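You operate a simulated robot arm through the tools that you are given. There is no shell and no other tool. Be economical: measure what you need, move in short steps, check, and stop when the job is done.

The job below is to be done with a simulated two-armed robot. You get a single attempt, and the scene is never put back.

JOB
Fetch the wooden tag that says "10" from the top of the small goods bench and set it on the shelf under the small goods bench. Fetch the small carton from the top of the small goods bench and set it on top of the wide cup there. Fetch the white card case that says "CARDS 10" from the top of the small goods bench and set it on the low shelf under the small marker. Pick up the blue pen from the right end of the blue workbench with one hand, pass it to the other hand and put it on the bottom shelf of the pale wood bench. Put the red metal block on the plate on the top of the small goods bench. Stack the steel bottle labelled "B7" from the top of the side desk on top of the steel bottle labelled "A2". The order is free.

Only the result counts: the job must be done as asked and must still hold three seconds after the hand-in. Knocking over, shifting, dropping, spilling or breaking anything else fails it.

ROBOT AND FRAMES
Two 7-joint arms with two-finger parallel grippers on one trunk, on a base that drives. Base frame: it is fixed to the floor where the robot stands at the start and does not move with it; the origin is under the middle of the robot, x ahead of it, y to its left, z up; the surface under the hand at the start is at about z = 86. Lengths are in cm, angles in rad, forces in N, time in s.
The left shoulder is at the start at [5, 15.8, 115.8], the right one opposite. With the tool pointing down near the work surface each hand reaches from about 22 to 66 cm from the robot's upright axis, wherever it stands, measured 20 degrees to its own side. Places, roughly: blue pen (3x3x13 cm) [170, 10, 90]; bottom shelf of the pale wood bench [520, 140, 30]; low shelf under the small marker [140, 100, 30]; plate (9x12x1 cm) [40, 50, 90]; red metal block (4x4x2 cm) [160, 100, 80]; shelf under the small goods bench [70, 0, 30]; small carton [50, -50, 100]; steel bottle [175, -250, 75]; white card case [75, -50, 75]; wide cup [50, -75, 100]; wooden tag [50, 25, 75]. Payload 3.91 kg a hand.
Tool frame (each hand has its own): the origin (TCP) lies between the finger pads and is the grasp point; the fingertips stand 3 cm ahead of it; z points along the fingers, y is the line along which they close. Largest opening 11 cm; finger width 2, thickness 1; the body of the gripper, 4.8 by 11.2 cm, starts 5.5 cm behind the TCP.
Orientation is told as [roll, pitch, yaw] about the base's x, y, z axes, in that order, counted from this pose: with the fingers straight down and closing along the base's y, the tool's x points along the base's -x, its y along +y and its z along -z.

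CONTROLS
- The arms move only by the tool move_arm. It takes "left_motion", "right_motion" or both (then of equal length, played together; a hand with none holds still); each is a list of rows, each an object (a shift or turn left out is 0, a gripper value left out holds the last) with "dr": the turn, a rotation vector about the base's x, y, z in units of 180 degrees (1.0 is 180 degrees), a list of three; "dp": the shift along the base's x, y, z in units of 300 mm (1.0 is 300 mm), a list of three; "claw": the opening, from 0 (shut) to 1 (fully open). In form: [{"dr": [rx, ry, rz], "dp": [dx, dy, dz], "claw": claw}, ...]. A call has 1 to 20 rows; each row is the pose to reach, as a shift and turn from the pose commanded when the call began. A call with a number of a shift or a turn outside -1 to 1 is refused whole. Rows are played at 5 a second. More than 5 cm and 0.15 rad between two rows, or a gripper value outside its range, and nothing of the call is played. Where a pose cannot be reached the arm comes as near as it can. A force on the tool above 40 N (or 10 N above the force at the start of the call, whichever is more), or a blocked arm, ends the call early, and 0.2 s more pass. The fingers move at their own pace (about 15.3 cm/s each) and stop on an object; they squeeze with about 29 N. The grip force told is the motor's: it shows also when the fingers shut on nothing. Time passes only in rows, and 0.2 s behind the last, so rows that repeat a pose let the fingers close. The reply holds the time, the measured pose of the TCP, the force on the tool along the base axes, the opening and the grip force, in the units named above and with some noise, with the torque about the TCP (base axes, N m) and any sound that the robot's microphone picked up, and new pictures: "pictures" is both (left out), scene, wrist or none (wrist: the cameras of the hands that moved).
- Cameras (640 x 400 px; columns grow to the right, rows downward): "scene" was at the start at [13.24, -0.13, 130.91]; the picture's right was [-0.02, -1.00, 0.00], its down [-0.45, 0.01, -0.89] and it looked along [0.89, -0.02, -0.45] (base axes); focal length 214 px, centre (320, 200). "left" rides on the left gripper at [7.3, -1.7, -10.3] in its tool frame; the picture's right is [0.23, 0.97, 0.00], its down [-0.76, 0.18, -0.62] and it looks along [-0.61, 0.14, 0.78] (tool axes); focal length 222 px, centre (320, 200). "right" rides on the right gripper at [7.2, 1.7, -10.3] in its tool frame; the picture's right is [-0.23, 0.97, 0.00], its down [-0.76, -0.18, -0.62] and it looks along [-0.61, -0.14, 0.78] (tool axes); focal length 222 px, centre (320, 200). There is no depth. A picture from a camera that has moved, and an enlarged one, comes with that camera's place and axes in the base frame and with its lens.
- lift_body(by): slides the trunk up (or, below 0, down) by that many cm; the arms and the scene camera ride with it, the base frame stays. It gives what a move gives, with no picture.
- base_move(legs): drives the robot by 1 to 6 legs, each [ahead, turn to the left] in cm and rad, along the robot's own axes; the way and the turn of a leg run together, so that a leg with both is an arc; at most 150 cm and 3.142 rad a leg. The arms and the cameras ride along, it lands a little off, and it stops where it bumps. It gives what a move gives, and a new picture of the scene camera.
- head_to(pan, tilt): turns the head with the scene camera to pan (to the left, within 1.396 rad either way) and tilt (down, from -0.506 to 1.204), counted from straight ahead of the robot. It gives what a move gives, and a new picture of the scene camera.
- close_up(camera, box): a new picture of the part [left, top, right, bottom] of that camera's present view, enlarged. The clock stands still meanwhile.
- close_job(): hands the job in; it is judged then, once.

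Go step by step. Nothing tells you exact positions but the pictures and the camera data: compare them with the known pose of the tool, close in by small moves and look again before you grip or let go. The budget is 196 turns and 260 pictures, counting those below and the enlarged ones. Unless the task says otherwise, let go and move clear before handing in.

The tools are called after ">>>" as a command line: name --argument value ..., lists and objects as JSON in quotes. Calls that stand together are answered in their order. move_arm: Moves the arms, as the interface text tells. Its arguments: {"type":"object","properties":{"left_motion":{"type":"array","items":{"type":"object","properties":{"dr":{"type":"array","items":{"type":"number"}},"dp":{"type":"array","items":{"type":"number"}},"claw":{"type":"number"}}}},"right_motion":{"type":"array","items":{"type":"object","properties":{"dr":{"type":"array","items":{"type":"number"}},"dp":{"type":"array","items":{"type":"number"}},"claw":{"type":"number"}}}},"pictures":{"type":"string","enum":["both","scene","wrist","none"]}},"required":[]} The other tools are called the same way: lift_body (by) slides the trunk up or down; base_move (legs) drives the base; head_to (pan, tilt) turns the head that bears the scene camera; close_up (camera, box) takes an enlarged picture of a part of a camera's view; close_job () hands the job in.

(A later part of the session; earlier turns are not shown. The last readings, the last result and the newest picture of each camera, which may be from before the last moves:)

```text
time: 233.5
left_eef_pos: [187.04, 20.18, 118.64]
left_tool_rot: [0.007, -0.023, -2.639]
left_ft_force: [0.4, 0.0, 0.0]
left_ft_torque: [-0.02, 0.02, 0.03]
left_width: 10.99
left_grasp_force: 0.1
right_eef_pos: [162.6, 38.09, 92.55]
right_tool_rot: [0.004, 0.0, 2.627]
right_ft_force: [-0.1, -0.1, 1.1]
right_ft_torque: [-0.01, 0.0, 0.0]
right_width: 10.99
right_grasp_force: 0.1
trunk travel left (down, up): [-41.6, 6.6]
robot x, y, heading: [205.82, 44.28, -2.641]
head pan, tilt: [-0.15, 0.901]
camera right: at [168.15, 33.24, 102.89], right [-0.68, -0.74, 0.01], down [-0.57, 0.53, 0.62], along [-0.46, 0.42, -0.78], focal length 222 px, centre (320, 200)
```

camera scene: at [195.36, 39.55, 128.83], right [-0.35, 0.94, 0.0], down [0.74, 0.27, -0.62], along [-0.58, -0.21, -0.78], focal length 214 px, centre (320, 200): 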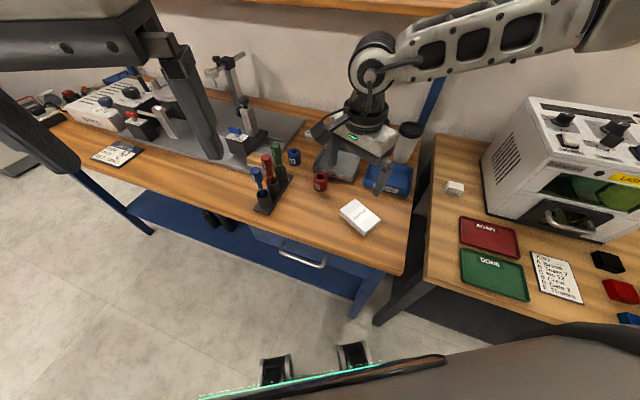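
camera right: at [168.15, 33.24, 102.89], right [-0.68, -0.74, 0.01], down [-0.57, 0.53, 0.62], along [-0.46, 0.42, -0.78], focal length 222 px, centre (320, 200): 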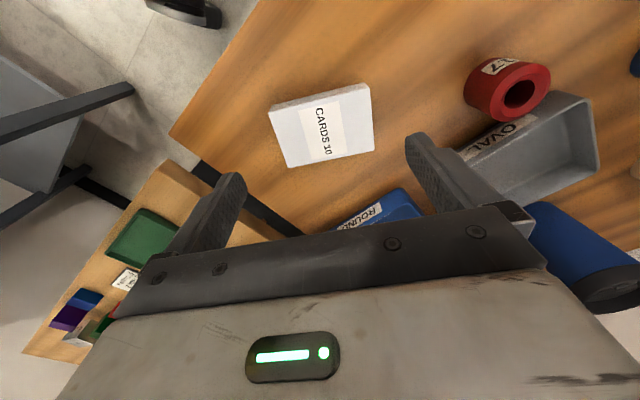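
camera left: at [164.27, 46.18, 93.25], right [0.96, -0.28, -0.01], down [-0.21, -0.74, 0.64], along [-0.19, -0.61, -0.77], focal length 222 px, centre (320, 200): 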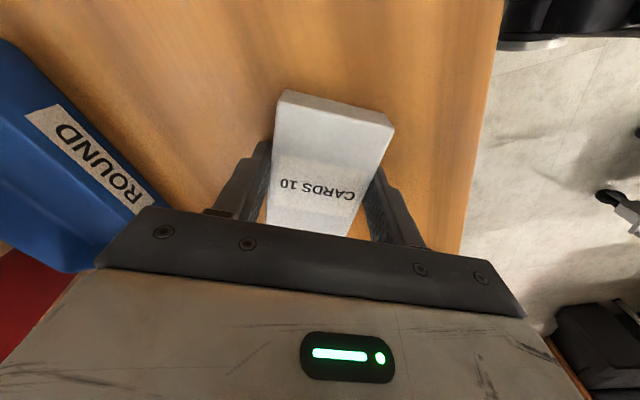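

Aligned lengthwise. Descend and grip.

>>> move_arm --right_motion '[{"dp": [-0.006, 0, -0.12]}, {"dp": [-0.006, 0, -0.23]}, {"dp": [-0.006, 0, -0.3]}]' --pictures "wrist"

```text
time: 234.3
left_eef_pos: [186.99, 20.12, 118.87]
left_tool_rot: [0.01, -0.026, -2.637]
left_ft_force: [0.6, -0.1, -0.1]
left_ft_torque: [0.06, 0.0, -0.05]
left_width: 11.02
left_grasp_force: 0.1
right_eef_pos: [162.32, 41.51, 87.7]
right_tool_rot: [0.005, 0.0, 2.626]
right_ft_force: [0.6, 0.2, 0.6]
right_ft_torque: [-0.01, 0.02, 0.0]
right_width: 11.01
right_grasp_force: 0.0
right hand out of reach, approached as far as the arm can: row 1, 2, 3
trunk travel left (down, up): [-41.6, 6.6]
robot x, y, heading: [205.8, 43.81, -2.639]
head pan, tilt: [-0.15, 0.901]
camera right: at [167.96, 36.57, 98.09], right [-0.68, -0.74, 0.01], down [-0.57, 0.53, 0.62], along [-0.46, 0.42, -0.78], focal length 222 px, centre (320, 200)
```

right: 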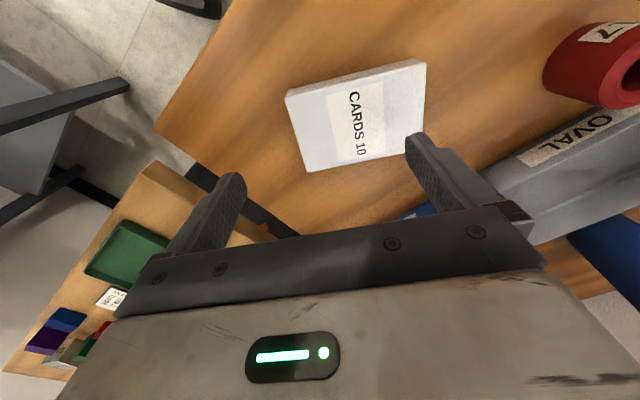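

Lowering with the trunk instead: re-align above, then slide the trunk down.

>>> move_arm --right_motion '[{"dp": [0, -0.02, 0.08]}, {"dp": [0.002, -0.115, 0.17]}]' --pictures "none"

>>> lift_body --by -5

>>> close_up --camera "right" --box '[160, 40, 480, 240]'

```text
time: 234.9
left_eef_pos: [187.01, 20.03, 118.69]
left_tool_rot: [0.006, -0.024, -2.639]
left_ft_force: [-1.0, 0.4, 0.0]
left_ft_torque: [0.0, 0.03, -0.03]
left_width: 11.0
left_grasp_force: 0.1
right_eef_pos: [162.71, 38.0, 92.79]
right_tool_rot: [0.005, 0.0, 2.626]
right_ft_force: [0.5, -0.5, 0.0]
right_ft_torque: [0.0, 0.0, -0.01]
right_width: 10.98
right_grasp_force: 0.1
trunk travel left (down, up): [-41.6, 6.6]
robot x, y, heading: [205.25, 43.97, -2.635]
head pan, tilt: [-0.15, 0.901]
```

```text
time: 235.8
left_eef_pos: [186.92, 20.15, 113.72]
left_tool_rot: [0.01, -0.025, -2.639]
left_ft_force: [-0.2, -0.1, -0.7]
left_ft_torque: [0.01, -0.01, 0.0]
left_width: 11.01
left_grasp_force: 0.0
right_eef_pos: [162.63, 38.08, 87.66]
right_tool_rot: [0.006, 0.0, 2.627]
right_ft_force: [0.1, -0.7, -0.2]
right_ft_torque: [0.0, 0.0, 0.0]
right_width: 10.99
right_grasp_force: 0.0
trunk travel left (down, up): [-36.6, 11.6]
robot x, y, heading: [206.02, 43.99, -2.637]
head pan, tilt: [-0.15, 0.901]
```

```text
2.00 times, centred on (320, 140) of right
camera zoom: at [168.22, 33.2, 98.06], right [-0.68, -0.74, 0.01], down [-0.57, 0.53, 0.62], along [-0.46, 0.42, -0.78], focal length 444 px, centre (320, 320)
```

zoom: 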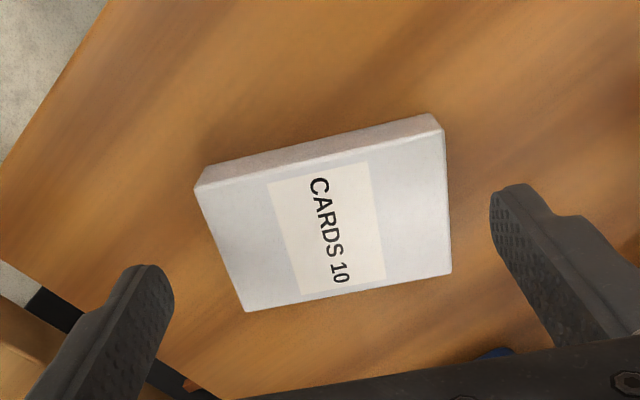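

>>> lift_body --by -4.2

>>> move_arm --right_motion '[{"claw": 0}, {"claw": 0}, {"claw": 0}]' --pictures "wrist"

```text
time: 236.7
left_eef_pos: [187.06, 20.06, 109.56]
left_tool_rot: [0.009, -0.025, -2.64]
left_ft_force: [0.7, 0.6, -0.5]
left_ft_torque: [0.01, 0.02, 0.0]
left_width: 10.98
left_grasp_force: 0.1
right_eef_pos: [162.65, 38.01, 83.67]
right_tool_rot: [0.005, 0.0, 2.626]
right_ft_force: [0.3, 0.6, 0.2]
right_ft_torque: [-0.01, -0.01, 0.0]
right_width: 10.98
right_grasp_force: 0.0
trunk travel left (down, up): [-32.4, 15.8]
robot x, y, heading: [205.7, 44.33, -2.637]
head pan, tilt: [-0.15, 0.901]
```

```text
time: 237.5
left_eef_pos: [186.92, 20.08, 109.51]
left_tool_rot: [0.01, -0.024, -2.641]
left_ft_force: [-0.8, -0.5, 0.1]
left_ft_torque: [-0.01, 0.0, 0.01]
left_width: 10.99
left_grasp_force: 0.0
right_eef_pos: [162.57, 38.13, 83.59]
right_tool_rot: [0.003, 0.001, 2.626]
right_ft_force: [0.4, -0.7, 2.3]
right_ft_torque: [-0.1, 0.05, -0.04]
right_width: 9.11
right_grasp_force: 29.0
trunk travel left (down, up): [-32.4, 15.8]
robot x, y, heading: [205.68, 43.98, -2.64]
head pan, tilt: [-0.15, 0.901]
camera right: at [168.21, 33.19, 93.88], right [-0.68, -0.74, 0.01], down [-0.57, 0.53, 0.62], along [-0.46, 0.42, -0.78], focal length 222 px, centre (320, 200)
```

right: 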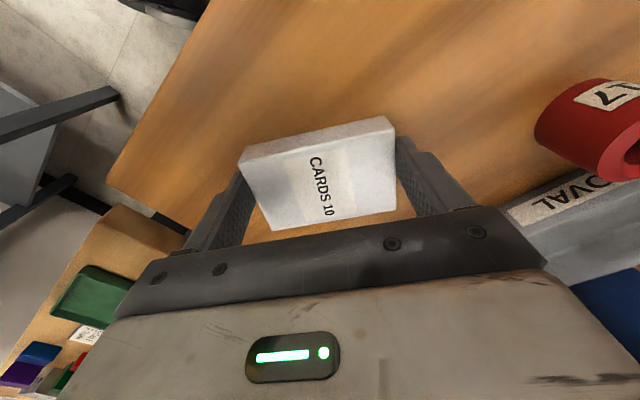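

Gripped (9.1 cm). Raise, then pull the arm back to carry pose.

>>> lift_body --by 14

>>> move_arm --right_motion '[{"dp": [0.03, 0.02, 0.1], "dr": [0, 0, 0.02]}, {"dp": [0.08, 0.05, 0.2], "dr": [0, 0, 0.06]}, {"dp": [0.16, 0.09, 0.28], "dr": [0, 0, 0.1]}, {"dp": [0.26, 0.14, 0.35], "dr": [0, 0, 0.14]}, {"dp": [0.36, 0.19, 0.4], "dr": [0, 0, 0.18]}, {"dp": [0.46, 0.24, 0.4], "dr": [0, 0, 0.22]}, {"dp": [0.54, 0.3, 0.4], "dr": [0, 0, 0.26]}, {"dp": [0.62, 0.36, 0.4], "dr": [0, 0, 0.3]}]' --pictures "scene"

```text
time: 239.1
left_eef_pos: [186.87, 20.05, 123.49]
left_tool_rot: [0.008, -0.025, -2.64]
left_ft_force: [0.5, -0.9, 0.1]
left_ft_torque: [-0.01, 0.01, 0.02]
left_width: 11.0
left_grasp_force: 0.1
right_eef_pos: [162.59, 38.19, 97.53]
right_tool_rot: [0.006, 0.0, 2.628]
right_ft_force: [0.6, -0.2, 0.0]
right_ft_torque: [0.02, -0.02, -0.01]
right_width: 9.13
right_grasp_force: 29.2
trunk travel left (down, up): [-46.4, 1.8]
robot x, y, heading: [205.86, 43.51, -2.64]
head pan, tilt: [-0.15, 0.901]
```

```text
time: 240.9
left_eef_pos: [186.97, 19.99, 123.48]
left_tool_rot: [0.007, -0.023, -2.639]
left_ft_force: [0.0, 0.4, -0.1]
left_ft_torque: [-0.01, -0.01, -0.02]
left_width: 11.0
left_grasp_force: 0.1
right_eef_pos: [178.26, 45.08, 111.67]
right_tool_rot: [0.005, 0.0, -2.71]
right_ft_force: [0.1, 0.8, -1.4]
right_ft_torque: [0.01, -0.01, -0.01]
right_width: 9.14
right_grasp_force: 28.6
right hand out of reach, approached as far as the arm can: row 7, 8
trunk travel left (down, up): [-46.4, 1.8]
robot x, y, heading: [205.55, 44.51, -2.639]
head pan, tilt: [-0.15, 0.901]
camera scene: at [195.37, 39.59, 133.63], right [-0.35, 0.94, 0.0], down [0.74, 0.27, -0.62], along [-0.58, -0.21, -0.78], focal length 214 px, centre (320, 200)
```

scene: 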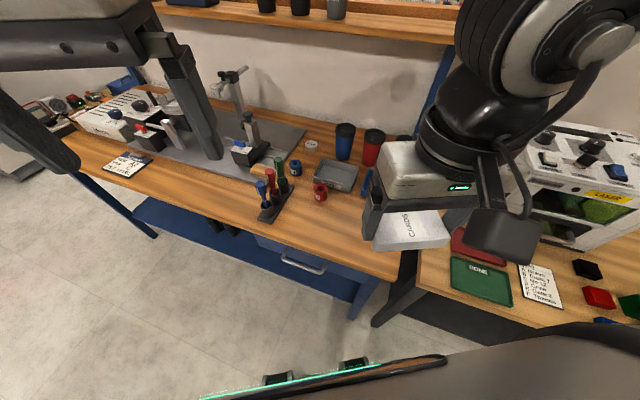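

Now move to the start point of the insertion line with heading 2.6.

>>> base_move --legs '[[0, -1.045], [-33, 0]]'

>>> lift_body --by -40

>>> lift_body --by -6.4

>>> move_arm --left_motion '[{"dp": [0.05, 0, 0.14]}, {"dp": [0.1, 0, 0.28]}, {"dp": [0.15, 0, 0.42]}, {"dp": [0.2, 0, 0.56]}, {"dp": [0.2, 0, 0.7]}, {"dp": [0.2, 0, 0.84]}]' --pictures "none"

```text
time: 245.8
left_eef_pos: [203.81, 31.28, 123.6]
left_tool_rot: [0.009, -0.025, 2.597]
left_ft_force: [0.1, 0.5, -0.8]
left_ft_torque: [0.0, 0.0, -0.01]
left_width: 11.01
left_grasp_force: 0.1
right_eef_pos: [221.01, 51.46, 111.56]
right_tool_rot: [0.003, 0.0, 2.521]
right_ft_force: [0.7, -0.9, -0.5]
right_ft_torque: [0.0, 0.0, -0.01]
right_width: 9.11
right_grasp_force: 29.1
trunk travel left (down, up): [-46.4, 1.8]
robot x, y, heading: [234.02, 26.73, 2.6]
head pan, tilt: [-0.15, 0.901]
camera scene: at [224.94, 33.88, 133.64], right [0.64, 0.77, 0.0], down [0.6, -0.5, -0.62], along [-0.48, 0.4, -0.78], focal length 214 px, centre (320, 200)
```

scene: 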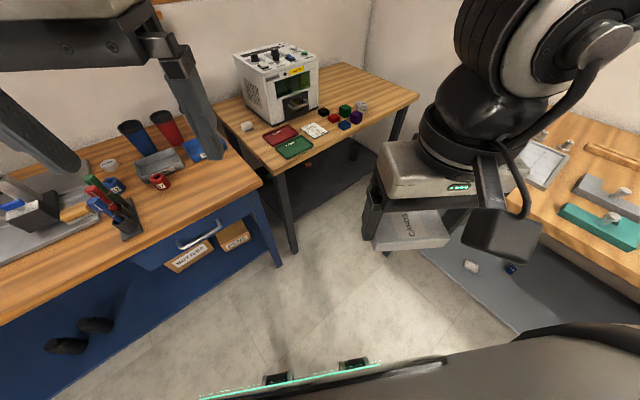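

```text
time: 249.6
left_eef_pos: [203.81, 31.22, 83.53]
left_tool_rot: [0.009, -0.024, 2.597]
left_ft_force: [-0.5, -0.7, -0.4]
left_ft_torque: [-0.01, 0.0, 0.01]
left_width: 11.0
left_grasp_force: 0.0
right_eef_pos: [221.16, 51.39, 71.49]
right_tool_rot: [0.003, 0.002, 2.522]
right_ft_force: [0.0, -0.2, -1.4]
right_ft_torque: [-0.01, 0.01, -0.01]
right_width: 9.15
right_grasp_force: 29.8
trunk travel left (down, up): [-6.4, 41.8]
robot x, y, heading: [234.23, 26.87, 2.602]
head pan, tilt: [-0.15, 0.901]
```

```text
time: 250.6
left_eef_pos: [203.75, 31.25, 77.03]
left_tool_rot: [0.01, -0.027, 2.596]
left_ft_force: [-1.2, 0.4, 0.1]
left_ft_torque: [-0.01, 0.02, 0.01]
left_width: 10.99
left_grasp_force: 0.0
right_eef_pos: [221.06, 51.41, 65.25]
right_tool_rot: [0.003, 0.0, 2.521]
right_ft_force: [0.1, 0.3, -1.2]
right_ft_torque: [-0.01, -0.01, -0.01]
right_width: 9.14
right_grasp_force: 28.9
trunk travel left (down, up): [0.0, 48.2]
robot x, y, heading: [233.69, 26.72, 2.597]
head pan, tilt: [-0.15, 0.901]
```

```text
time: 251.6
left_eef_pos: [208.47, 30.93, 91.24]
left_tool_rot: [0.04, -0.014, 2.609]
left_ft_force: [-7.6, -1.1, -22.8]
left_ft_torque: [-1.05, 0.41, 0.3]
left_width: 10.76
left_grasp_force: 0.2
right_eef_pos: [221.1, 51.42, 65.04]
right_tool_rot: [0.004, 0.001, 2.524]
right_ft_force: [-0.2, -1.1, -1.0]
right_ft_torque: [0.0, 0.02, -0.03]
right_width: 9.14
right_grasp_force: 29.4
trunk travel left (down, up): [0.0, 48.2]
robot x, y, heading: [233.93, 26.62, 2.593]
head pan, tilt: [-0.15, 0.901]
stopped in row 4 (left hand): the force on the tool passed its limit at 46 N (the readings are from after the stop); the commanded pose is now the measured one
```

>>> move_arm --left_motion '[{"dp": [-0.05, 0.03, -0.05]}, {"dp": [-0.1, 0.06, -0.04]}]' --pictures "none"

>>> head_to --pan 0.7 --tilt 0.5

```text
time: 252.2
left_eef_pos: [205.76, 33.01, 90.28]
left_tool_rot: [0.029, -0.018, 2.608]
left_ft_force: [0.4, -0.2, 0.0]
left_ft_torque: [0.0, 0.02, -0.02]
left_width: 10.99
left_grasp_force: 0.1
right_eef_pos: [221.19, 51.45, 65.25]
right_tool_rot: [0.003, -0.001, 2.522]
right_ft_force: [-0.4, -0.2, -0.8]
right_ft_torque: [-0.04, -0.03, -0.02]
right_width: 9.14
right_grasp_force: 29.2
trunk travel left (down, up): [0.0, 48.2]
robot x, y, heading: [233.66, 26.6, 2.593]
head pan, tilt: [-0.15, 0.901]
```

```text
time: 253.4
left_eef_pos: [205.76, 32.66, 90.31]
left_tool_rot: [0.026, -0.013, 2.586]
left_ft_force: [-13.4, -52.0, 26.1]
left_ft_torque: [5.55, -4.04, -5.33]
left_width: 11.0
left_grasp_force: 0.1
right_eef_pos: [221.14, 51.42, 65.12]
right_tool_rot: [0.005, -0.001, 2.522]
right_ft_force: [0.4, -0.8, -2.1]
right_ft_torque: [0.0, -0.02, -0.04]
right_width: 9.14
right_grasp_force: 28.8
trunk travel left (down, up): [0.0, 48.2]
robot x, y, heading: [233.95, 26.79, 2.599]
head pan, tilt: [0.7, 0.499]
camera scene: at [223.18, 33.81, 89.86], right [0.53, 0.85, 0.0], down [0.47, -0.29, -0.83], along [-0.71, 0.45, -0.55], focal length 214 px, centre (320, 200)
```

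scene: 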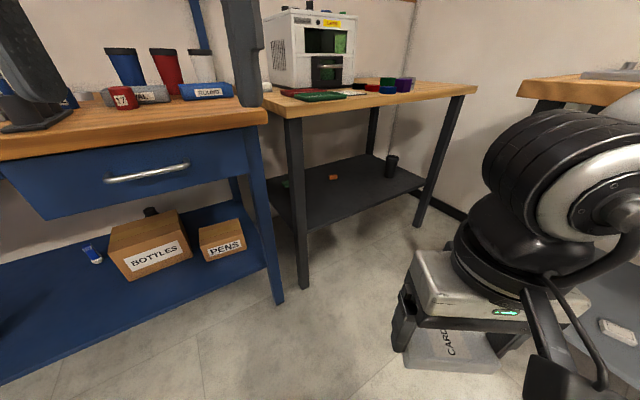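

The head touched the raised left hand; turn the head back and move that hand out to the side instead.

>>> head_to --pan -0.2 --tilt 0.6

>>> move_arm --left_motion '[{"dp": [-0.05, 0.03, -0.12]}, {"dp": [-0.05, 0.03, -0.26]}, {"dp": [-0.05, 0.03, -0.4]}]' --pictures "none"

```text
time: 254.6
left_eef_pos: [205.6, 32.95, 90.21]
left_tool_rot: [0.031, -0.017, 2.608]
left_ft_force: [0.9, -0.1, -0.2]
left_ft_torque: [0.01, -0.01, 0.01]
left_width: 10.98
left_grasp_force: 0.1
right_eef_pos: [221.09, 51.38, 65.26]
right_tool_rot: [0.003, -0.001, 2.521]
right_ft_force: [0.4, 0.2, -1.4]
right_ft_torque: [0.0, 0.0, 0.01]
right_width: 9.14
right_grasp_force: 28.7
trunk travel left (down, up): [0.0, 48.2]
robot x, y, heading: [234.21, 27.03, 2.597]
head pan, tilt: [-0.201, 0.6]
camera scene: at [224.2, 35.06, 89.71], right [0.68, 0.74, 0.0], down [0.42, -0.38, -0.83], along [-0.61, 0.56, -0.56], focal length 214 px, centre (320, 200)
```

scene: 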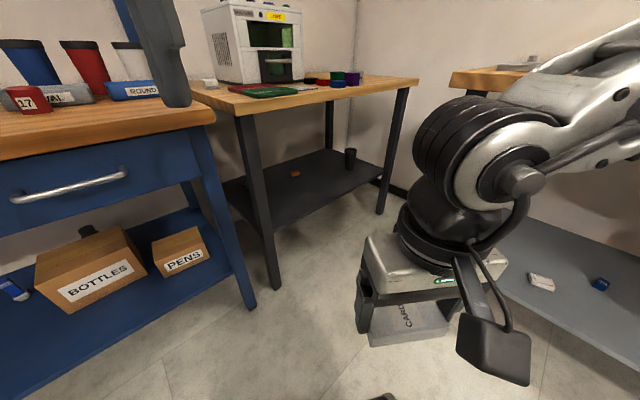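

```text
time: 255.4
left_eef_pos: [204.0, 33.78, 78.14]
left_tool_rot: [0.028, -0.019, 2.608]
left_ft_force: [0.2, 0.7, -0.6]
left_ft_torque: [0.0, 0.0, -0.05]
left_width: 10.97
left_grasp_force: 0.0
right_eef_pos: [221.08, 51.39, 65.18]
right_tool_rot: [0.005, 0.0, 2.523]
right_ft_force: [0.6, -0.1, -1.3]
right_ft_torque: [0.01, 0.0, 0.0]
right_width: 9.13
right_grasp_force: 28.8
trunk travel left (down, up): [0.0, 48.2]
robot x, y, heading: [234.07, 26.93, 2.598]
head pan, tilt: [-0.201, 0.6]
```

>>> move_arm --left_motion '[{"dp": [0.03, -0.12, 0], "dr": [0, 0, 0.03]}, {"dp": [0.06, -0.24, 0], "dr": [0, 0, 0.06]}, {"dp": [0.09, -0.36, 0], "dr": [0, 0, 0.09]}, {"dp": [0.13, -0.48, 0], "dr": [0, 0, 0.12]}, {"dp": [0.18, -0.6, 0], "dr": [0, 0, 0.15]}, {"dp": [0.23, -0.72, 0], "dr": [0, 0, 0.18]}, {"dp": [0.28, -0.84, 0], "dr": [0, 0, 0.21]}, {"dp": [0.33, -0.96, 0], "dr": [0, 0, 0.24]}]' --pictures "none"

>>> head_to --pan 0.9 --tilt 0.7

```text
time: 256.5
left_eef_pos: [208.46, 17.72, 78.33]
left_tool_rot: [0.021, -0.042, 3.03]
left_ft_force: [-10.6, 19.8, 4.9]
left_ft_torque: [-0.28, -0.03, -0.64]
left_width: 10.06
left_grasp_force: 0.1
right_eef_pos: [221.05, 51.36, 65.2]
right_tool_rot: [0.003, 0.001, 2.522]
right_ft_force: [-0.1, 0.5, -1.4]
right_ft_torque: [0.02, 0.01, 0.0]
right_width: 9.14
right_grasp_force: 28.7
trunk travel left (down, up): [0.0, 48.2]
robot x, y, heading: [234.09, 27.02, 2.591]
head pan, tilt: [-0.201, 0.6]
stopped in row 5 (left hand): the force on the tool passed its limit at 98 N (the readings are from after the stop); the commanded pose is now the measured one
```

```text
time: 257.9
left_eef_pos: [208.32, 17.59, 78.4]
left_tool_rot: [0.026, -0.046, 3.03]
left_ft_force: [-20.1, 22.5, 9.9]
left_ft_torque: [-0.67, -0.02, -1.26]
left_width: 10.0
left_grasp_force: 0.0
right_eef_pos: [221.17, 51.36, 65.15]
right_tool_rot: [0.003, -0.001, 2.522]
right_ft_force: [0.2, 0.8, -1.6]
right_ft_torque: [0.0, 0.02, -0.05]
right_width: 9.14
right_grasp_force: 28.8
trunk travel left (down, up): [0.0, 48.2]
robot x, y, heading: [234.04, 27.28, 2.594]
head pan, tilt: [0.901, 0.7]
camera scene: at [222.73, 26.12, 88.85], right [-0.35, 0.94, 0.0], down [0.6, 0.22, -0.77], along [-0.72, -0.27, -0.64], focal length 214 px, centre (320, 200)
```

scene: 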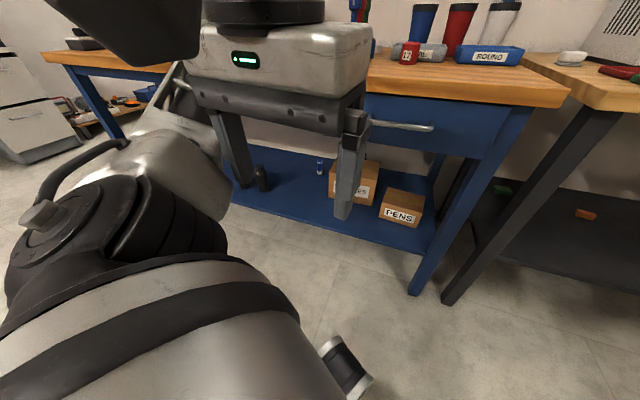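

Self-contact there; return the left hand and instead use a heading of 2.75, where a slightly retracted left hand stays clear.

>>> move_arm --left_motion '[{"dp": [-0.02, 0.1, 0], "dr": [0, 0, -0.03]}, {"dp": [-0.05, 0.22, 0], "dr": [0, 0, -0.06]}, {"dp": [-0.09, 0.36, 0], "dr": [0, 0, -0.1]}, {"dp": [-0.14, 0.5, 0], "dr": [0, 0, -0.135]}]' --pictures "none"

>>> head_to --pan -0.2 --tilt 0.6

>>> base_move --legs '[[0, 0.65], [-6, 0], [0, -0.5]]'

```text
time: 258.9
left_eef_pos: [204.2, 32.52, 78.65]
left_tool_rot: [0.027, -0.043, 2.602]
left_ft_force: [-0.1, -0.3, -0.4]
left_ft_torque: [0.02, -0.03, 0.0]
left_width: 10.99
left_grasp_force: 0.0
right_eef_pos: [221.16, 51.35, 65.32]
right_tool_rot: [0.005, 0.0, 2.523]
right_ft_force: [0.4, 0.3, -1.0]
right_ft_torque: [0.02, 0.02, 0.02]
right_width: 9.14
right_grasp_force: 29.8
trunk travel left (down, up): [0.0, 48.2]
robot x, y, heading: [234.21, 26.95, 2.6]
head pan, tilt: [0.901, 0.7]
```

```text
time: 260.2
left_eef_pos: [204.19, 32.42, 78.6]
left_tool_rot: [0.025, -0.043, 2.606]
left_ft_force: [-1.1, -0.4, 0.4]
left_ft_torque: [0.01, -0.03, 0.0]
left_width: 11.01
left_grasp_force: 0.0
right_eef_pos: [221.2, 51.45, 65.27]
right_tool_rot: [0.002, 0.0, 2.522]
right_ft_force: [-0.6, 0.0, -1.0]
right_ft_torque: [0.02, -0.02, 0.0]
right_width: 9.13
right_grasp_force: 28.9
trunk travel left (down, up): [0.0, 48.2]
robot x, y, heading: [234.06, 26.96, 2.595]
head pan, tilt: [-0.201, 0.6]
camera scene: at [224.2, 35.06, 89.71], right [0.68, 0.74, 0.0], down [0.42, -0.38, -0.83], along [-0.61, 0.56, -0.57], focal length 214 px, centre (320, 200)
```

scene: 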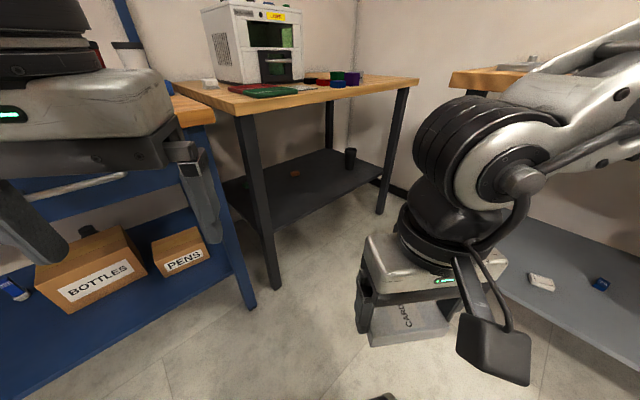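

```text
time: 264.3
left_eef_pos: [209.61, 28.52, 78.56]
left_tool_rot: [0.028, -0.041, 2.754]
left_ft_force: [0.0, -0.6, -0.1]
left_ft_torque: [-0.01, -0.01, -0.01]
left_width: 11.0
left_grasp_force: 0.0
right_eef_pos: [223.65, 49.77, 65.28]
right_tool_rot: [0.004, 0.0, 2.672]
right_ft_force: [-0.5, 0.2, -1.8]
right_ft_torque: [-0.01, 0.03, 0.01]
right_width: 9.13
right_grasp_force: 29.1
trunk travel left (down, up): [0.0, 48.2]
robot x, y, heading: [240.23, 27.49, 2.746]
head pan, tilt: [-0.201, 0.6]
camera scene: at [229.12, 34.12, 89.71], right [0.56, 0.83, 0.0], down [0.47, -0.32, -0.83], along [-0.68, 0.46, -0.56], focal length 214 px, centre (320, 200)
```

scene: 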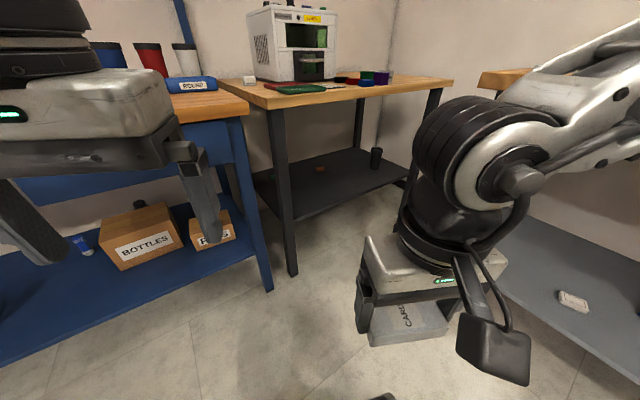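

>>> base_move --legs '[[0, -1.175], [13, 0], [0, 1.179]]'

>>> move_arm --left_motion '[{"dp": [0.06, -0.03, 0.05]}, {"dp": [0.13, -0.05, 0.1]}, {"dp": [0.2, -0.07, 0.12]}]' --pictures "none"

```text
time: 271.5
left_eef_pos: [209.61, 41.38, 78.6]
left_tool_rot: [0.026, -0.04, 2.767]
left_ft_force: [-0.5, 0.4, 0.5]
left_ft_torque: [-0.02, 0.0, 0.01]
left_width: 11.0
left_grasp_force: 0.0
right_eef_pos: [223.38, 62.65, 65.27]
right_tool_rot: [0.002, 0.0, 2.684]
right_ft_force: [-0.1, -0.2, -0.8]
right_ft_torque: [0.04, 0.0, 0.02]
right_width: 9.14
right_grasp_force: 28.8
trunk travel left (down, up): [0.0, 48.2]
robot x, y, heading: [240.31, 40.61, 2.756]
head pan, tilt: [-0.201, 0.6]
camera scene: at [229.07, 47.16, 89.71], right [0.55, 0.83, 0.0], down [0.47, -0.31, -0.83], along [-0.69, 0.46, -0.56], focal length 214 px, centre (320, 200)
```

scene: 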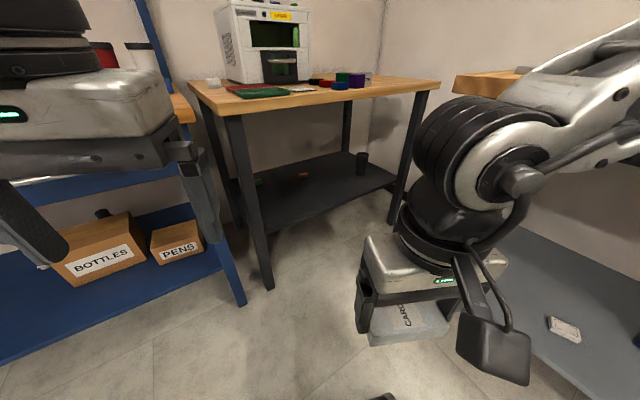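

```text
time: 272.3
left_eef_pos: [215.71, 39.3, 82.12]
left_tool_rot: [0.027, -0.042, 2.766]
left_ft_force: [0.2, 0.3, -0.7]
left_ft_torque: [-0.01, 0.04, 0.02]
left_width: 11.0
left_grasp_force: 0.0
right_eef_pos: [223.37, 62.77, 65.22]
right_tool_rot: [0.002, -0.002, 2.682]
right_ft_force: [0.6, 0.0, -1.6]
right_ft_torque: [-0.01, -0.01, 0.01]
right_width: 9.17
right_grasp_force: 29.1
trunk travel left (down, up): [0.0, 48.2]
robot x, y, heading: [240.27, 40.58, 2.758]
head pan, tilt: [-0.201, 0.6]
```

Now pitch and stretch the right arm in front of the bench.

>>> move_arm --right_motion '[{"dp": [-0.075, 0.019, -0.07], "dr": [0.012, 0.029, 0]}, {"dp": [-0.15, 0.038, -0.14], "dr": [0.024, 0.058, 0]}, {"dp": [-0.225, 0.057, -0.21], "dr": [0.035, 0.087, 0]}, {"dp": [-0.3, 0.076, -0.28], "dr": [0.047, 0.116, 0]}, {"dp": [-0.375, 0.095, -0.35], "dr": [0.059, 0.145, 0]}, {"dp": [-0.45, 0.113, -0.42], "dr": [0.07, 0.174, 0]}, {"dp": [-0.525, 0.132, -0.48], "dr": [0.082, 0.203, 0]}, {"dp": [-0.6, 0.15, -0.55], "dr": [0.094, 0.232, 0]}]' --pictures "none"

>>> move_arm --right_motion '[{"dp": [-0.1, 0.03, -0.03], "dr": [0.008, 0.02, 0]}, {"dp": [-0.2, 0.06, -0.06], "dr": [0.015, 0.038, 0]}, {"dp": [-0.3, 0.08, -0.1], "dr": [0.02, 0.05, 0]}, {"dp": [-0.4, 0.1, -0.14], "dr": [0.02, 0.05, 0]}, {"dp": [-0.5, 0.12, -0.2], "dr": [0.02, 0.05, 0]}]' --pictures "both"

```text
time: 274.1
left_eef_pos: [215.84, 39.38, 82.13]
left_tool_rot: [0.026, -0.041, 2.765]
left_ft_force: [0.5, 0.4, 0.6]
left_ft_torque: [-0.04, -0.03, 0.0]
left_width: 10.98
left_grasp_force: 0.1
right_eef_pos: [206.85, 70.89, 52.28]
right_tool_rot: [0.08, -0.784, 2.651]
right_ft_force: [-0.3, 0.5, -1.5]
right_ft_torque: [-0.01, -0.01, 0.03]
right_width: 9.11
right_grasp_force: 29.0
right hand out of reach, approached as far as the arm can: row 6, 7, 8
trunk travel left (down, up): [0.0, 48.2]
robot x, y, heading: [240.08, 40.68, 2.759]
head pan, tilt: [-0.201, 0.6]
```

```text
time: 275.3
left_eef_pos: [215.84, 39.25, 82.19]
left_tool_rot: [0.026, -0.041, 2.765]
left_ft_force: [-0.2, 0.4, 0.7]
left_ft_torque: [-0.02, 0.0, 0.02]
left_width: 10.96
left_grasp_force: 0.1
right_eef_pos: [197.59, 78.36, 53.25]
right_tool_rot: [0.109, -0.952, 2.63]
right_ft_force: [0.7, 0.5, -0.7]
right_ft_torque: [-0.04, -0.05, 0.01]
right_width: 9.12
right_grasp_force: 29.0
right hand out of reach, approached as far as the arm can: row 1, 2, 3, 4, 5
trunk travel left (down, up): [0.0, 48.2]
robot x, y, heading: [239.91, 40.49, 2.757]
head pan, tilt: [-0.201, 0.6]
camera scene: at [229.07, 47.16, 89.71], right [0.55, 0.83, 0.0], down [0.47, -0.31, -0.83], along [-0.69, 0.46, -0.56], focal length 214 px, centre (320, 200)
camera right: at [208.62, 71.79, 53.3], right [-0.51, -0.82, 0.25], down [0.16, 0.19, 0.97], along [-0.84, 0.54, 0.03], focal length 222 px, centre (320, 200)
```

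scene: 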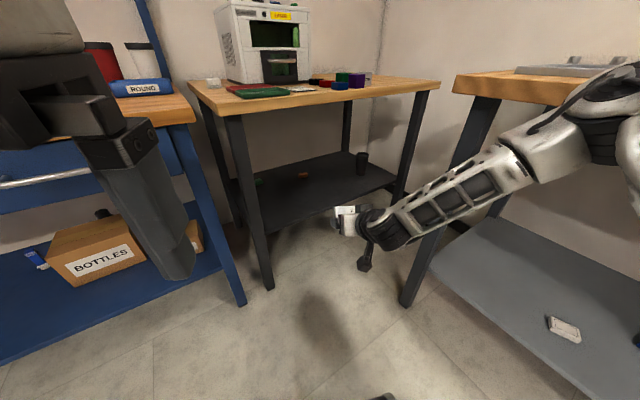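
right: 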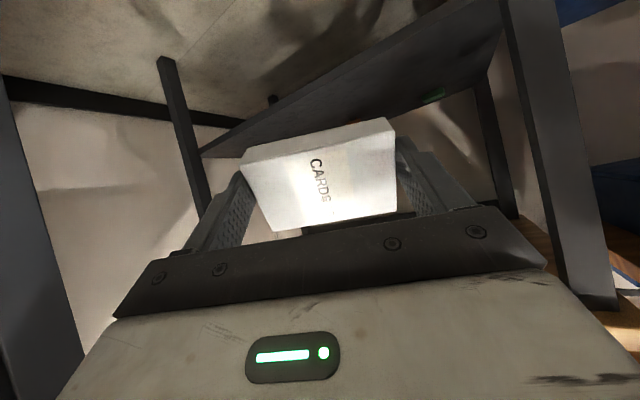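

>>> move_arm --right_motion '[{"dp": [0, -0.08, -0.08]}, {"dp": [0, -0.16, -0.16]}, {"dp": [0, -0.24, -0.24]}, {"dp": [0, -0.3, -0.34]}, {"dp": [0, -0.3, -0.42]}]' --pictures "both"

```text
time: 276.5
left_eef_pos: [215.7, 39.3, 82.23]
left_tool_rot: [0.026, -0.042, 2.767]
left_ft_force: [0.1, -0.9, 0.0]
left_ft_torque: [-0.02, 0.0, -0.03]
left_width: 11.01
left_grasp_force: 0.1
right_eef_pos: [200.2, 76.69, 52.63]
right_tool_rot: [0.109, -0.951, 2.628]
right_ft_force: [0.0, 0.0, -1.1]
right_ft_torque: [-0.02, -0.01, 0.01]
right_width: 9.15
right_grasp_force: 29.0
right hand out of reach, approached as far as the arm can: row 1, 2, 3, 4, 5
trunk travel left (down, up): [0.0, 48.2]
robot x, y, heading: [240.24, 40.69, 2.759]
head pan, tilt: [-0.201, 0.6]
camera scene: at [229.06, 47.16, 89.71], right [0.55, 0.83, 0.0], down [0.47, -0.31, -0.83], along [-0.69, 0.46, -0.56], focal length 214 px, centre (320, 200)
camera right: at [211.17, 70.04, 52.83], right [-0.51, -0.82, 0.25], down [0.16, 0.19, 0.97], along [-0.84, 0.54, 0.03], focal length 222 px, centre (320, 200)
```

scene: 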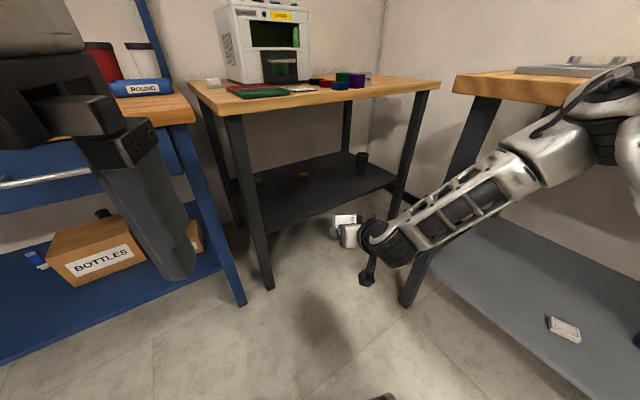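
right: 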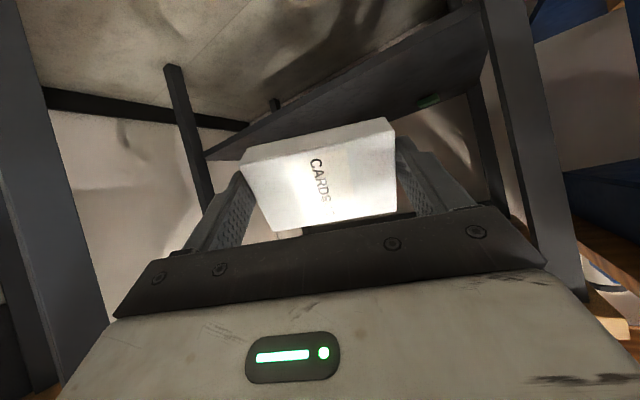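

The IK got stuck; reset the right hand to a mirrored version of the posture that worked on the left.

>>> move_arm --right_motion '[{"dp": [0.07, -0.026, 0.057], "dr": [-0.013, -0.031, 0.003]}, {"dp": [0.14, -0.05, 0.114], "dr": [-0.027, -0.062, 0.006]}, {"dp": [0.2, -0.077, 0.17], "dr": [-0.04, -0.093, 0.01]}, {"dp": [0.27, -0.1, 0.227], "dr": [-0.053, -0.124, 0.013]}, {"dp": [0.34, -0.13, 0.283], "dr": [-0.067, -0.155, 0.017]}, {"dp": [0.41, -0.15, 0.34], "dr": [-0.08, -0.186, 0.02]}, {"dp": [0.47, -0.18, 0.4], "dr": [-0.094, -0.217, 0.023]}, {"dp": [0.54, -0.2, 0.45], "dr": [-0.107, -0.248, 0.027]}, {"dp": [0.61, -0.23, 0.51], "dr": [-0.121, -0.279, 0.03]}]' --pictures "none"

```text
time: 278.5
left_eef_pos: [215.73, 39.23, 82.28]
left_tool_rot: [0.027, -0.041, 2.765]
left_ft_force: [-0.3, 0.1, -0.4]
left_ft_torque: [-0.02, 0.02, 0.03]
left_width: 10.99
left_grasp_force: 0.0
right_eef_pos: [218.5, 69.96, 68.22]
right_tool_rot: [0.067, 0.006, 2.754]
right_ft_force: [-1.3, 0.6, -0.9]
right_ft_torque: [0.02, -0.03, 0.04]
right_width: 9.12
right_grasp_force: 29.2
trunk travel left (down, up): [0.0, 48.2]
robot x, y, heading: [240.09, 40.5, 2.758]
head pan, tilt: [-0.201, 0.6]
```

>>> move_arm --right_motion '[{"dp": [-0.053, 0.005, -0.1], "dr": [0.012, 0.026, 0]}, {"dp": [-0.106, 0.01, -0.2], "dr": [0.028, 0.053, 0]}, {"dp": [-0.159, 0.015, -0.3], "dr": [0.044, 0.08, 0]}, {"dp": [-0.212, 0.02, -0.4], "dr": [0.058, 0.107, 0]}, {"dp": [-0.265, 0.025, -0.5], "dr": [0.07, 0.134, 0]}, {"dp": [-0.318, 0.03, -0.6], "dr": [0.082, 0.16, 0]}, {"dp": [-0.371, 0.035, -0.7], "dr": [0.094, 0.188, 0]}, {"dp": [-0.424, 0.04, -0.8], "dr": [0.108, 0.224, 0]}, {"dp": [-0.477, 0.045, -0.9], "dr": [0.108, 0.224, 0]}, {"dp": [-0.53, 0.05, -1.0], "dr": [0.108, 0.224, 0]}]' --pictures "scene"

```text
time: 280.7
left_eef_pos: [215.69, 39.22, 82.22]
left_tool_rot: [0.027, -0.044, 2.767]
left_ft_force: [-0.4, -1.5, -0.7]
left_ft_torque: [0.02, 0.01, -0.04]
left_width: 10.99
left_grasp_force: 0.1
right_eef_pos: [206.8, 75.1, 48.15]
right_tool_rot: [0.007, -0.776, 2.778]
right_ft_force: [-0.5, 0.3, -1.4]
right_ft_torque: [-0.02, -0.03, 0.02]
right_width: 9.13
right_grasp_force: 29.3
right hand out of reach, approached as far as the arm can: row 7, 8, 9, 10
trunk travel left (down, up): [0.0, 48.2]
robot x, y, heading: [239.98, 40.44, 2.761]
head pan, tilt: [-0.201, 0.6]
camera scene: at [229.07, 47.16, 89.71], right [0.55, 0.83, 0.0], down [0.47, -0.31, -0.83], along [-0.69, 0.46, -0.56], focal length 214 px, centre (320, 200)
```

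scene: 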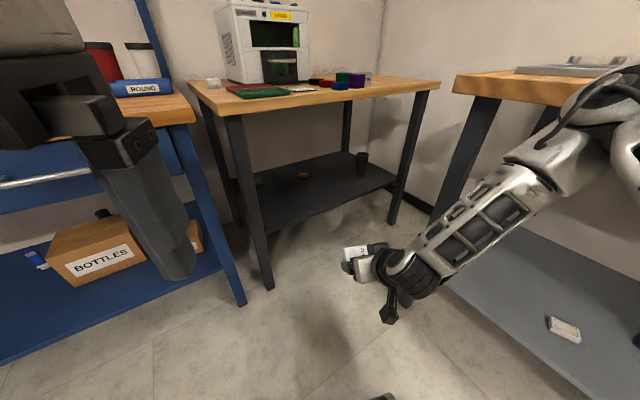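

>>> move_arm --right_motion '[{"dp": [0, 0, -0.05], "dr": [0.015, 0.037, 0]}, {"dp": [0, 0, -0.1], "dr": [0.03, 0.074, 0]}, {"dp": [0, 0, -0.2], "dr": [0.045, 0.111, 0]}, {"dp": [0, 0, -0.3], "dr": [0.06, 0.148, 0]}, {"dp": [0, 0, -0.4], "dr": [0.07, 0.17, 0]}]' --pictures "scene"

>>> head_to --pan -0.9 --tilt 0.5

```text
time: 281.9
left_eef_pos: [215.68, 39.2, 82.26]
left_tool_rot: [0.027, -0.042, 2.767]
left_ft_force: [-0.3, -0.1, 0.3]
left_ft_torque: [-0.03, -0.01, -0.02]
left_width: 11.0
left_grasp_force: 0.0
right_eef_pos: [202.36, 72.54, 62.26]
right_tool_rot: [-0.092, -1.237, 2.753]
right_ft_force: [-0.1, 0.0, -0.9]
right_ft_torque: [-0.01, -0.03, -0.01]
right_width: 9.13
right_grasp_force: 28.7
right hand out of reach, approached as far as the arm can: row 1, 2, 3, 4, 5
trunk travel left (down, up): [0.0, 48.2]
robot x, y, heading: [239.87, 40.6, 2.762]
head pan, tilt: [-0.201, 0.6]
camera scene: at [229.07, 47.15, 89.71], right [0.55, 0.83, 0.0], down [0.47, -0.31, -0.83], along [-0.69, 0.46, -0.56], focal length 214 px, centre (320, 200)
```

scene: 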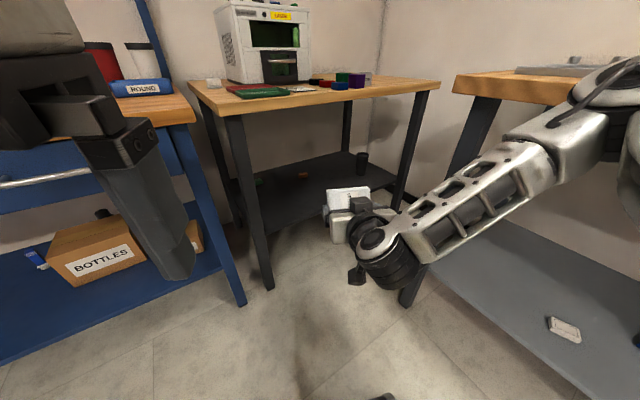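

```text
time: 283.0
left_eef_pos: [215.74, 39.31, 82.16]
left_tool_rot: [0.025, -0.042, 2.768]
left_ft_force: [-1.0, 0.0, 0.9]
left_ft_torque: [0.01, 0.02, -0.03]
left_width: 10.99
left_grasp_force: 0.1
right_eef_pos: [202.38, 72.54, 62.22]
right_tool_rot: [-0.092, -1.236, 2.753]
right_ft_force: [-0.4, -0.6, -0.8]
right_ft_torque: [-0.02, 0.0, 0.0]
right_width: 9.12
right_grasp_force: 28.9
trunk travel left (down, up): [0.0, 48.2]
robot x, y, heading: [239.91, 40.61, 2.753]
head pan, tilt: [-0.901, 0.499]
camera scene: at [233.86, 51.01, 90.62], right [0.96, 0.28, 0.0], down [0.14, -0.46, -0.88], along [-0.25, 0.84, -0.48], focal length 214 px, centre (320, 200)
```

scene: 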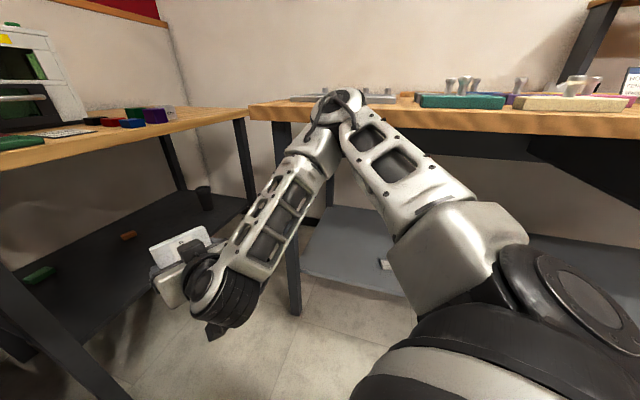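

The right arm is in an elbow-up posture; I'll stretch it forward tool-down first to bring the elbow low, then pitch and lower.

>>> move_arm --right_motion '[{"dp": [0.03, -0.03, 0.05], "dr": [-0.018, -0.042, 0]}, {"dp": [0.06, -0.05, 0.1], "dr": [-0.036, -0.084, 0]}, {"dp": [0.06, -0.05, 0.18], "dr": [-0.053, -0.126, 0]}, {"dp": [0.03, -0.05, 0.25], "dr": [-0.071, -0.168, 0]}, {"dp": [0, -0.04, 0.33], "dr": [-0.089, -0.21, 0]}, {"dp": [-0.05, -0.02, 0.4], "dr": [-0.107, -0.252, 0]}, {"dp": [-0.1, 0, 0.45], "dr": [-0.125, -0.294, 0]}, {"dp": [-0.17, 0.02, 0.47], "dr": [-0.143, -0.336, 0]}, {"dp": [-0.26, 0.05, 0.47], "dr": [-0.155, -0.365, 0]}]' --pictures "scene"

```text
time: 285.0
left_eef_pos: [215.81, 39.24, 82.23]
left_tool_rot: [0.025, -0.042, 2.767]
left_ft_force: [-0.1, -0.1, -0.3]
left_ft_torque: [0.06, 0.02, 0.0]
left_width: 10.98
left_grasp_force: 0.0
right_eef_pos: [203.1, 77.94, 78.12]
right_tool_rot: [-0.08, -0.01, 2.745]
right_ft_force: [0.0, -0.1, -0.1]
right_ft_torque: [0.02, 0.01, -0.02]
right_width: 9.14
right_grasp_force: 29.4
right hand out of reach, approached as far as the arm can: row 7, 8, 9
trunk travel left (down, up): [0.0, 48.2]
robot x, y, heading: [240.04, 40.51, 2.756]
head pan, tilt: [-0.901, 0.499]
camera scene: at [233.88, 51.0, 90.63], right [0.96, 0.28, 0.0], down [0.14, -0.46, -0.88], along [-0.25, 0.84, -0.48], focal length 214 px, centre (320, 200)
```

scene: 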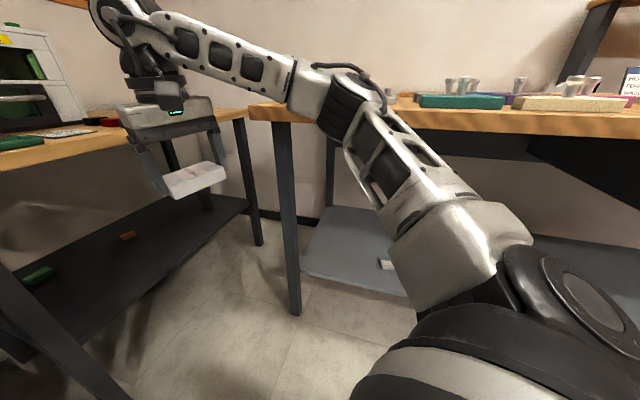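

>>> move_arm --right_motion '[{"dp": [0, 0, -0.15], "dr": [0.01, 0, 0]}, {"dp": [-0.02, -0.01, -0.3], "dr": [0.02, 0, 0]}, {"dp": [-0.06, -0.02, -0.45], "dr": [0.02, 0, 0]}, {"dp": [-0.12, -0.03, -0.6], "dr": [0.025, 0.005, 0]}, {"dp": [-0.18, -0.03, -0.75], "dr": [0.025, 0.008, 0]}, {"dp": [-0.24, -0.03, -0.88], "dr": [0.025, 0.008, 0]}]' --pictures "scene"

```text
time: 286.4
left_eef_pos: [215.74, 39.32, 82.17]
left_tool_rot: [0.026, -0.042, 2.766]
left_ft_force: [0.1, 0.7, 0.5]
left_ft_torque: [-0.01, 0.03, 0.04]
left_width: 10.99
left_grasp_force: 0.0
right_eef_pos: [202.37, 79.61, 54.64]
right_tool_rot: [-0.139, -0.047, 2.746]
right_ft_force: [-0.9, -0.5, -0.8]
right_ft_torque: [0.01, -0.04, 0.01]
right_width: 9.14
right_grasp_force: 29.3
right hand out of reach, approached as far as the arm can: row 4, 5, 6
trunk travel left (down, up): [0.0, 48.2]
robot x, y, heading: [240.02, 40.55, 2.754]
head pan, tilt: [-0.901, 0.499]
camera scene: at [233.87, 51.01, 90.62], right [0.96, 0.28, 0.0], down [0.14, -0.46, -0.88], along [-0.25, 0.84, -0.48], focal length 214 px, centre (320, 200)
```

scene: 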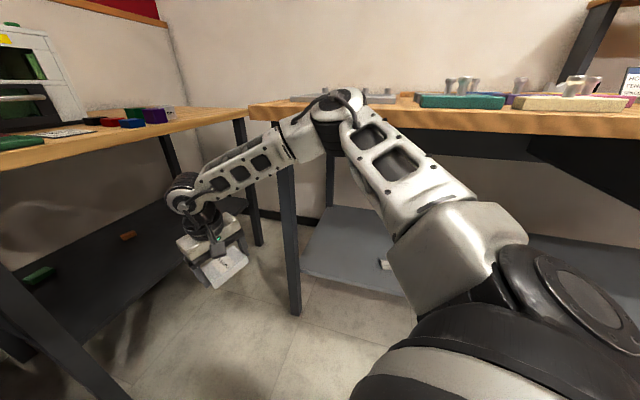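

>>> move_arm --right_motion '[{"dp": [-0.02, 0.0, -0.05], "dr": [0.02, 0.03, 0]}, {"dp": [-0.04, -0.01, -0.1], "dr": [0.04, 0.06, 0]}, {"dp": [-0.06, -0.02, -0.15], "dr": [0.06, 0.09, 0]}, {"dp": [-0.08, -0.03, -0.2], "dr": [0.075, 0.125, 0]}, {"dp": [-0.1, -0.04, -0.26], "dr": [0.09, 0.16, 0]}, {"dp": [-0.12, -0.05, -0.32], "dr": [0.105, 0.195, 0]}, {"dp": [-0.14, -0.06, -0.38], "dr": [0.12, 0.23, 0]}, {"dp": [-0.16, -0.07, -0.44], "dr": [0.12, 0.23, 0]}]' --pictures "scene"

```text
time: 288.2
left_eef_pos: [215.81, 39.17, 82.18]
left_tool_rot: [0.027, -0.041, 2.766]
left_ft_force: [0.8, -0.1, -1.0]
left_ft_torque: [-0.01, 0.0, 0.02]
left_width: 11.0
left_grasp_force: 0.0
right_eef_pos: [202.75, 81.95, 50.47]
right_tool_rot: [-0.233, -0.857, 2.789]
right_ft_force: [0.7, 0.1, -1.1]
right_ft_torque: [-0.03, -0.01, -0.03]
right_width: 9.1
right_grasp_force: 29.3
right hand out of reach, approached as far as the arm can: row 2, 3, 4, 5, 6, 7, 8
trunk travel left (down, up): [0.0, 48.2]
robot x, y, heading: [240.23, 40.95, 2.76]
head pan, tilt: [-0.901, 0.499]
camera scene: at [233.87, 51.01, 90.62], right [0.96, 0.28, 0.0], down [0.14, -0.46, -0.88], along [-0.25, 0.84, -0.48], focal length 214 px, centre (320, 200)
```

scene: 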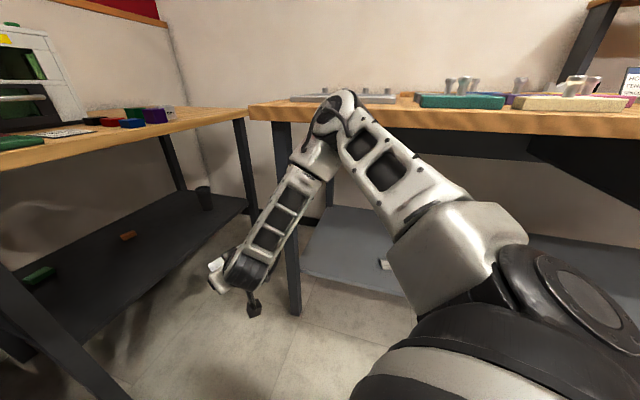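

>>> move_arm --right_motion '[{"dp": [-0.08, -0.06, -0.04], "dr": [-0.003, 0.015, 0.008]}, {"dp": [-0.17, -0.12, -0.09], "dr": [-0.006, 0.03, 0.015]}, {"dp": [-0.25, -0.17, -0.13], "dr": [-0.009, 0.045, 0.023]}, {"dp": [-0.33, -0.23, -0.18], "dr": [-0.012, 0.06, 0.031]}, {"dp": [-0.42, -0.29, -0.22], "dr": [-0.015, 0.075, 0.038]}, {"dp": [-0.5, -0.34, -0.27], "dr": [-0.017, 0.09, 0.046]}]' --pictures "scene"

```text
time: 289.6
left_eef_pos: [215.66, 39.31, 82.3]
left_tool_rot: [0.027, -0.043, 2.767]
left_ft_force: [0.1, -0.4, 0.4]
left_ft_torque: [-0.02, -0.01, 0.03]
left_width: 11.02
left_grasp_force: 0.1
right_eef_pos: [196.18, 78.1, 56.51]
right_tool_rot: [0.029, -1.076, 2.703]
right_ft_force: [0.0, 0.2, -0.9]
right_ft_torque: [0.01, -0.04, 0.0]
right_width: 9.09
right_grasp_force: 28.6
right hand out of reach, approached as far as the arm can: row 1, 2, 3, 4, 5, 6
trunk travel left (down, up): [0.0, 48.2]
robot x, y, heading: [240.2, 40.93, 2.755]
head pan, tilt: [-0.901, 0.499]
camera scene: at [233.87, 51.02, 90.61], right [0.96, 0.28, 0.0], down [0.14, -0.46, -0.88], along [-0.25, 0.84, -0.48], focal length 214 px, centre (320, 200)
```

scene: 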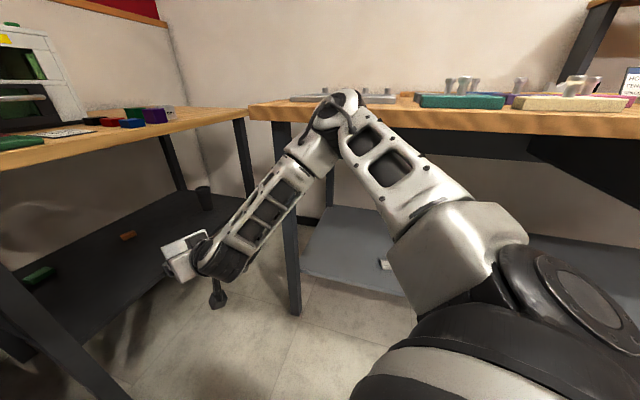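

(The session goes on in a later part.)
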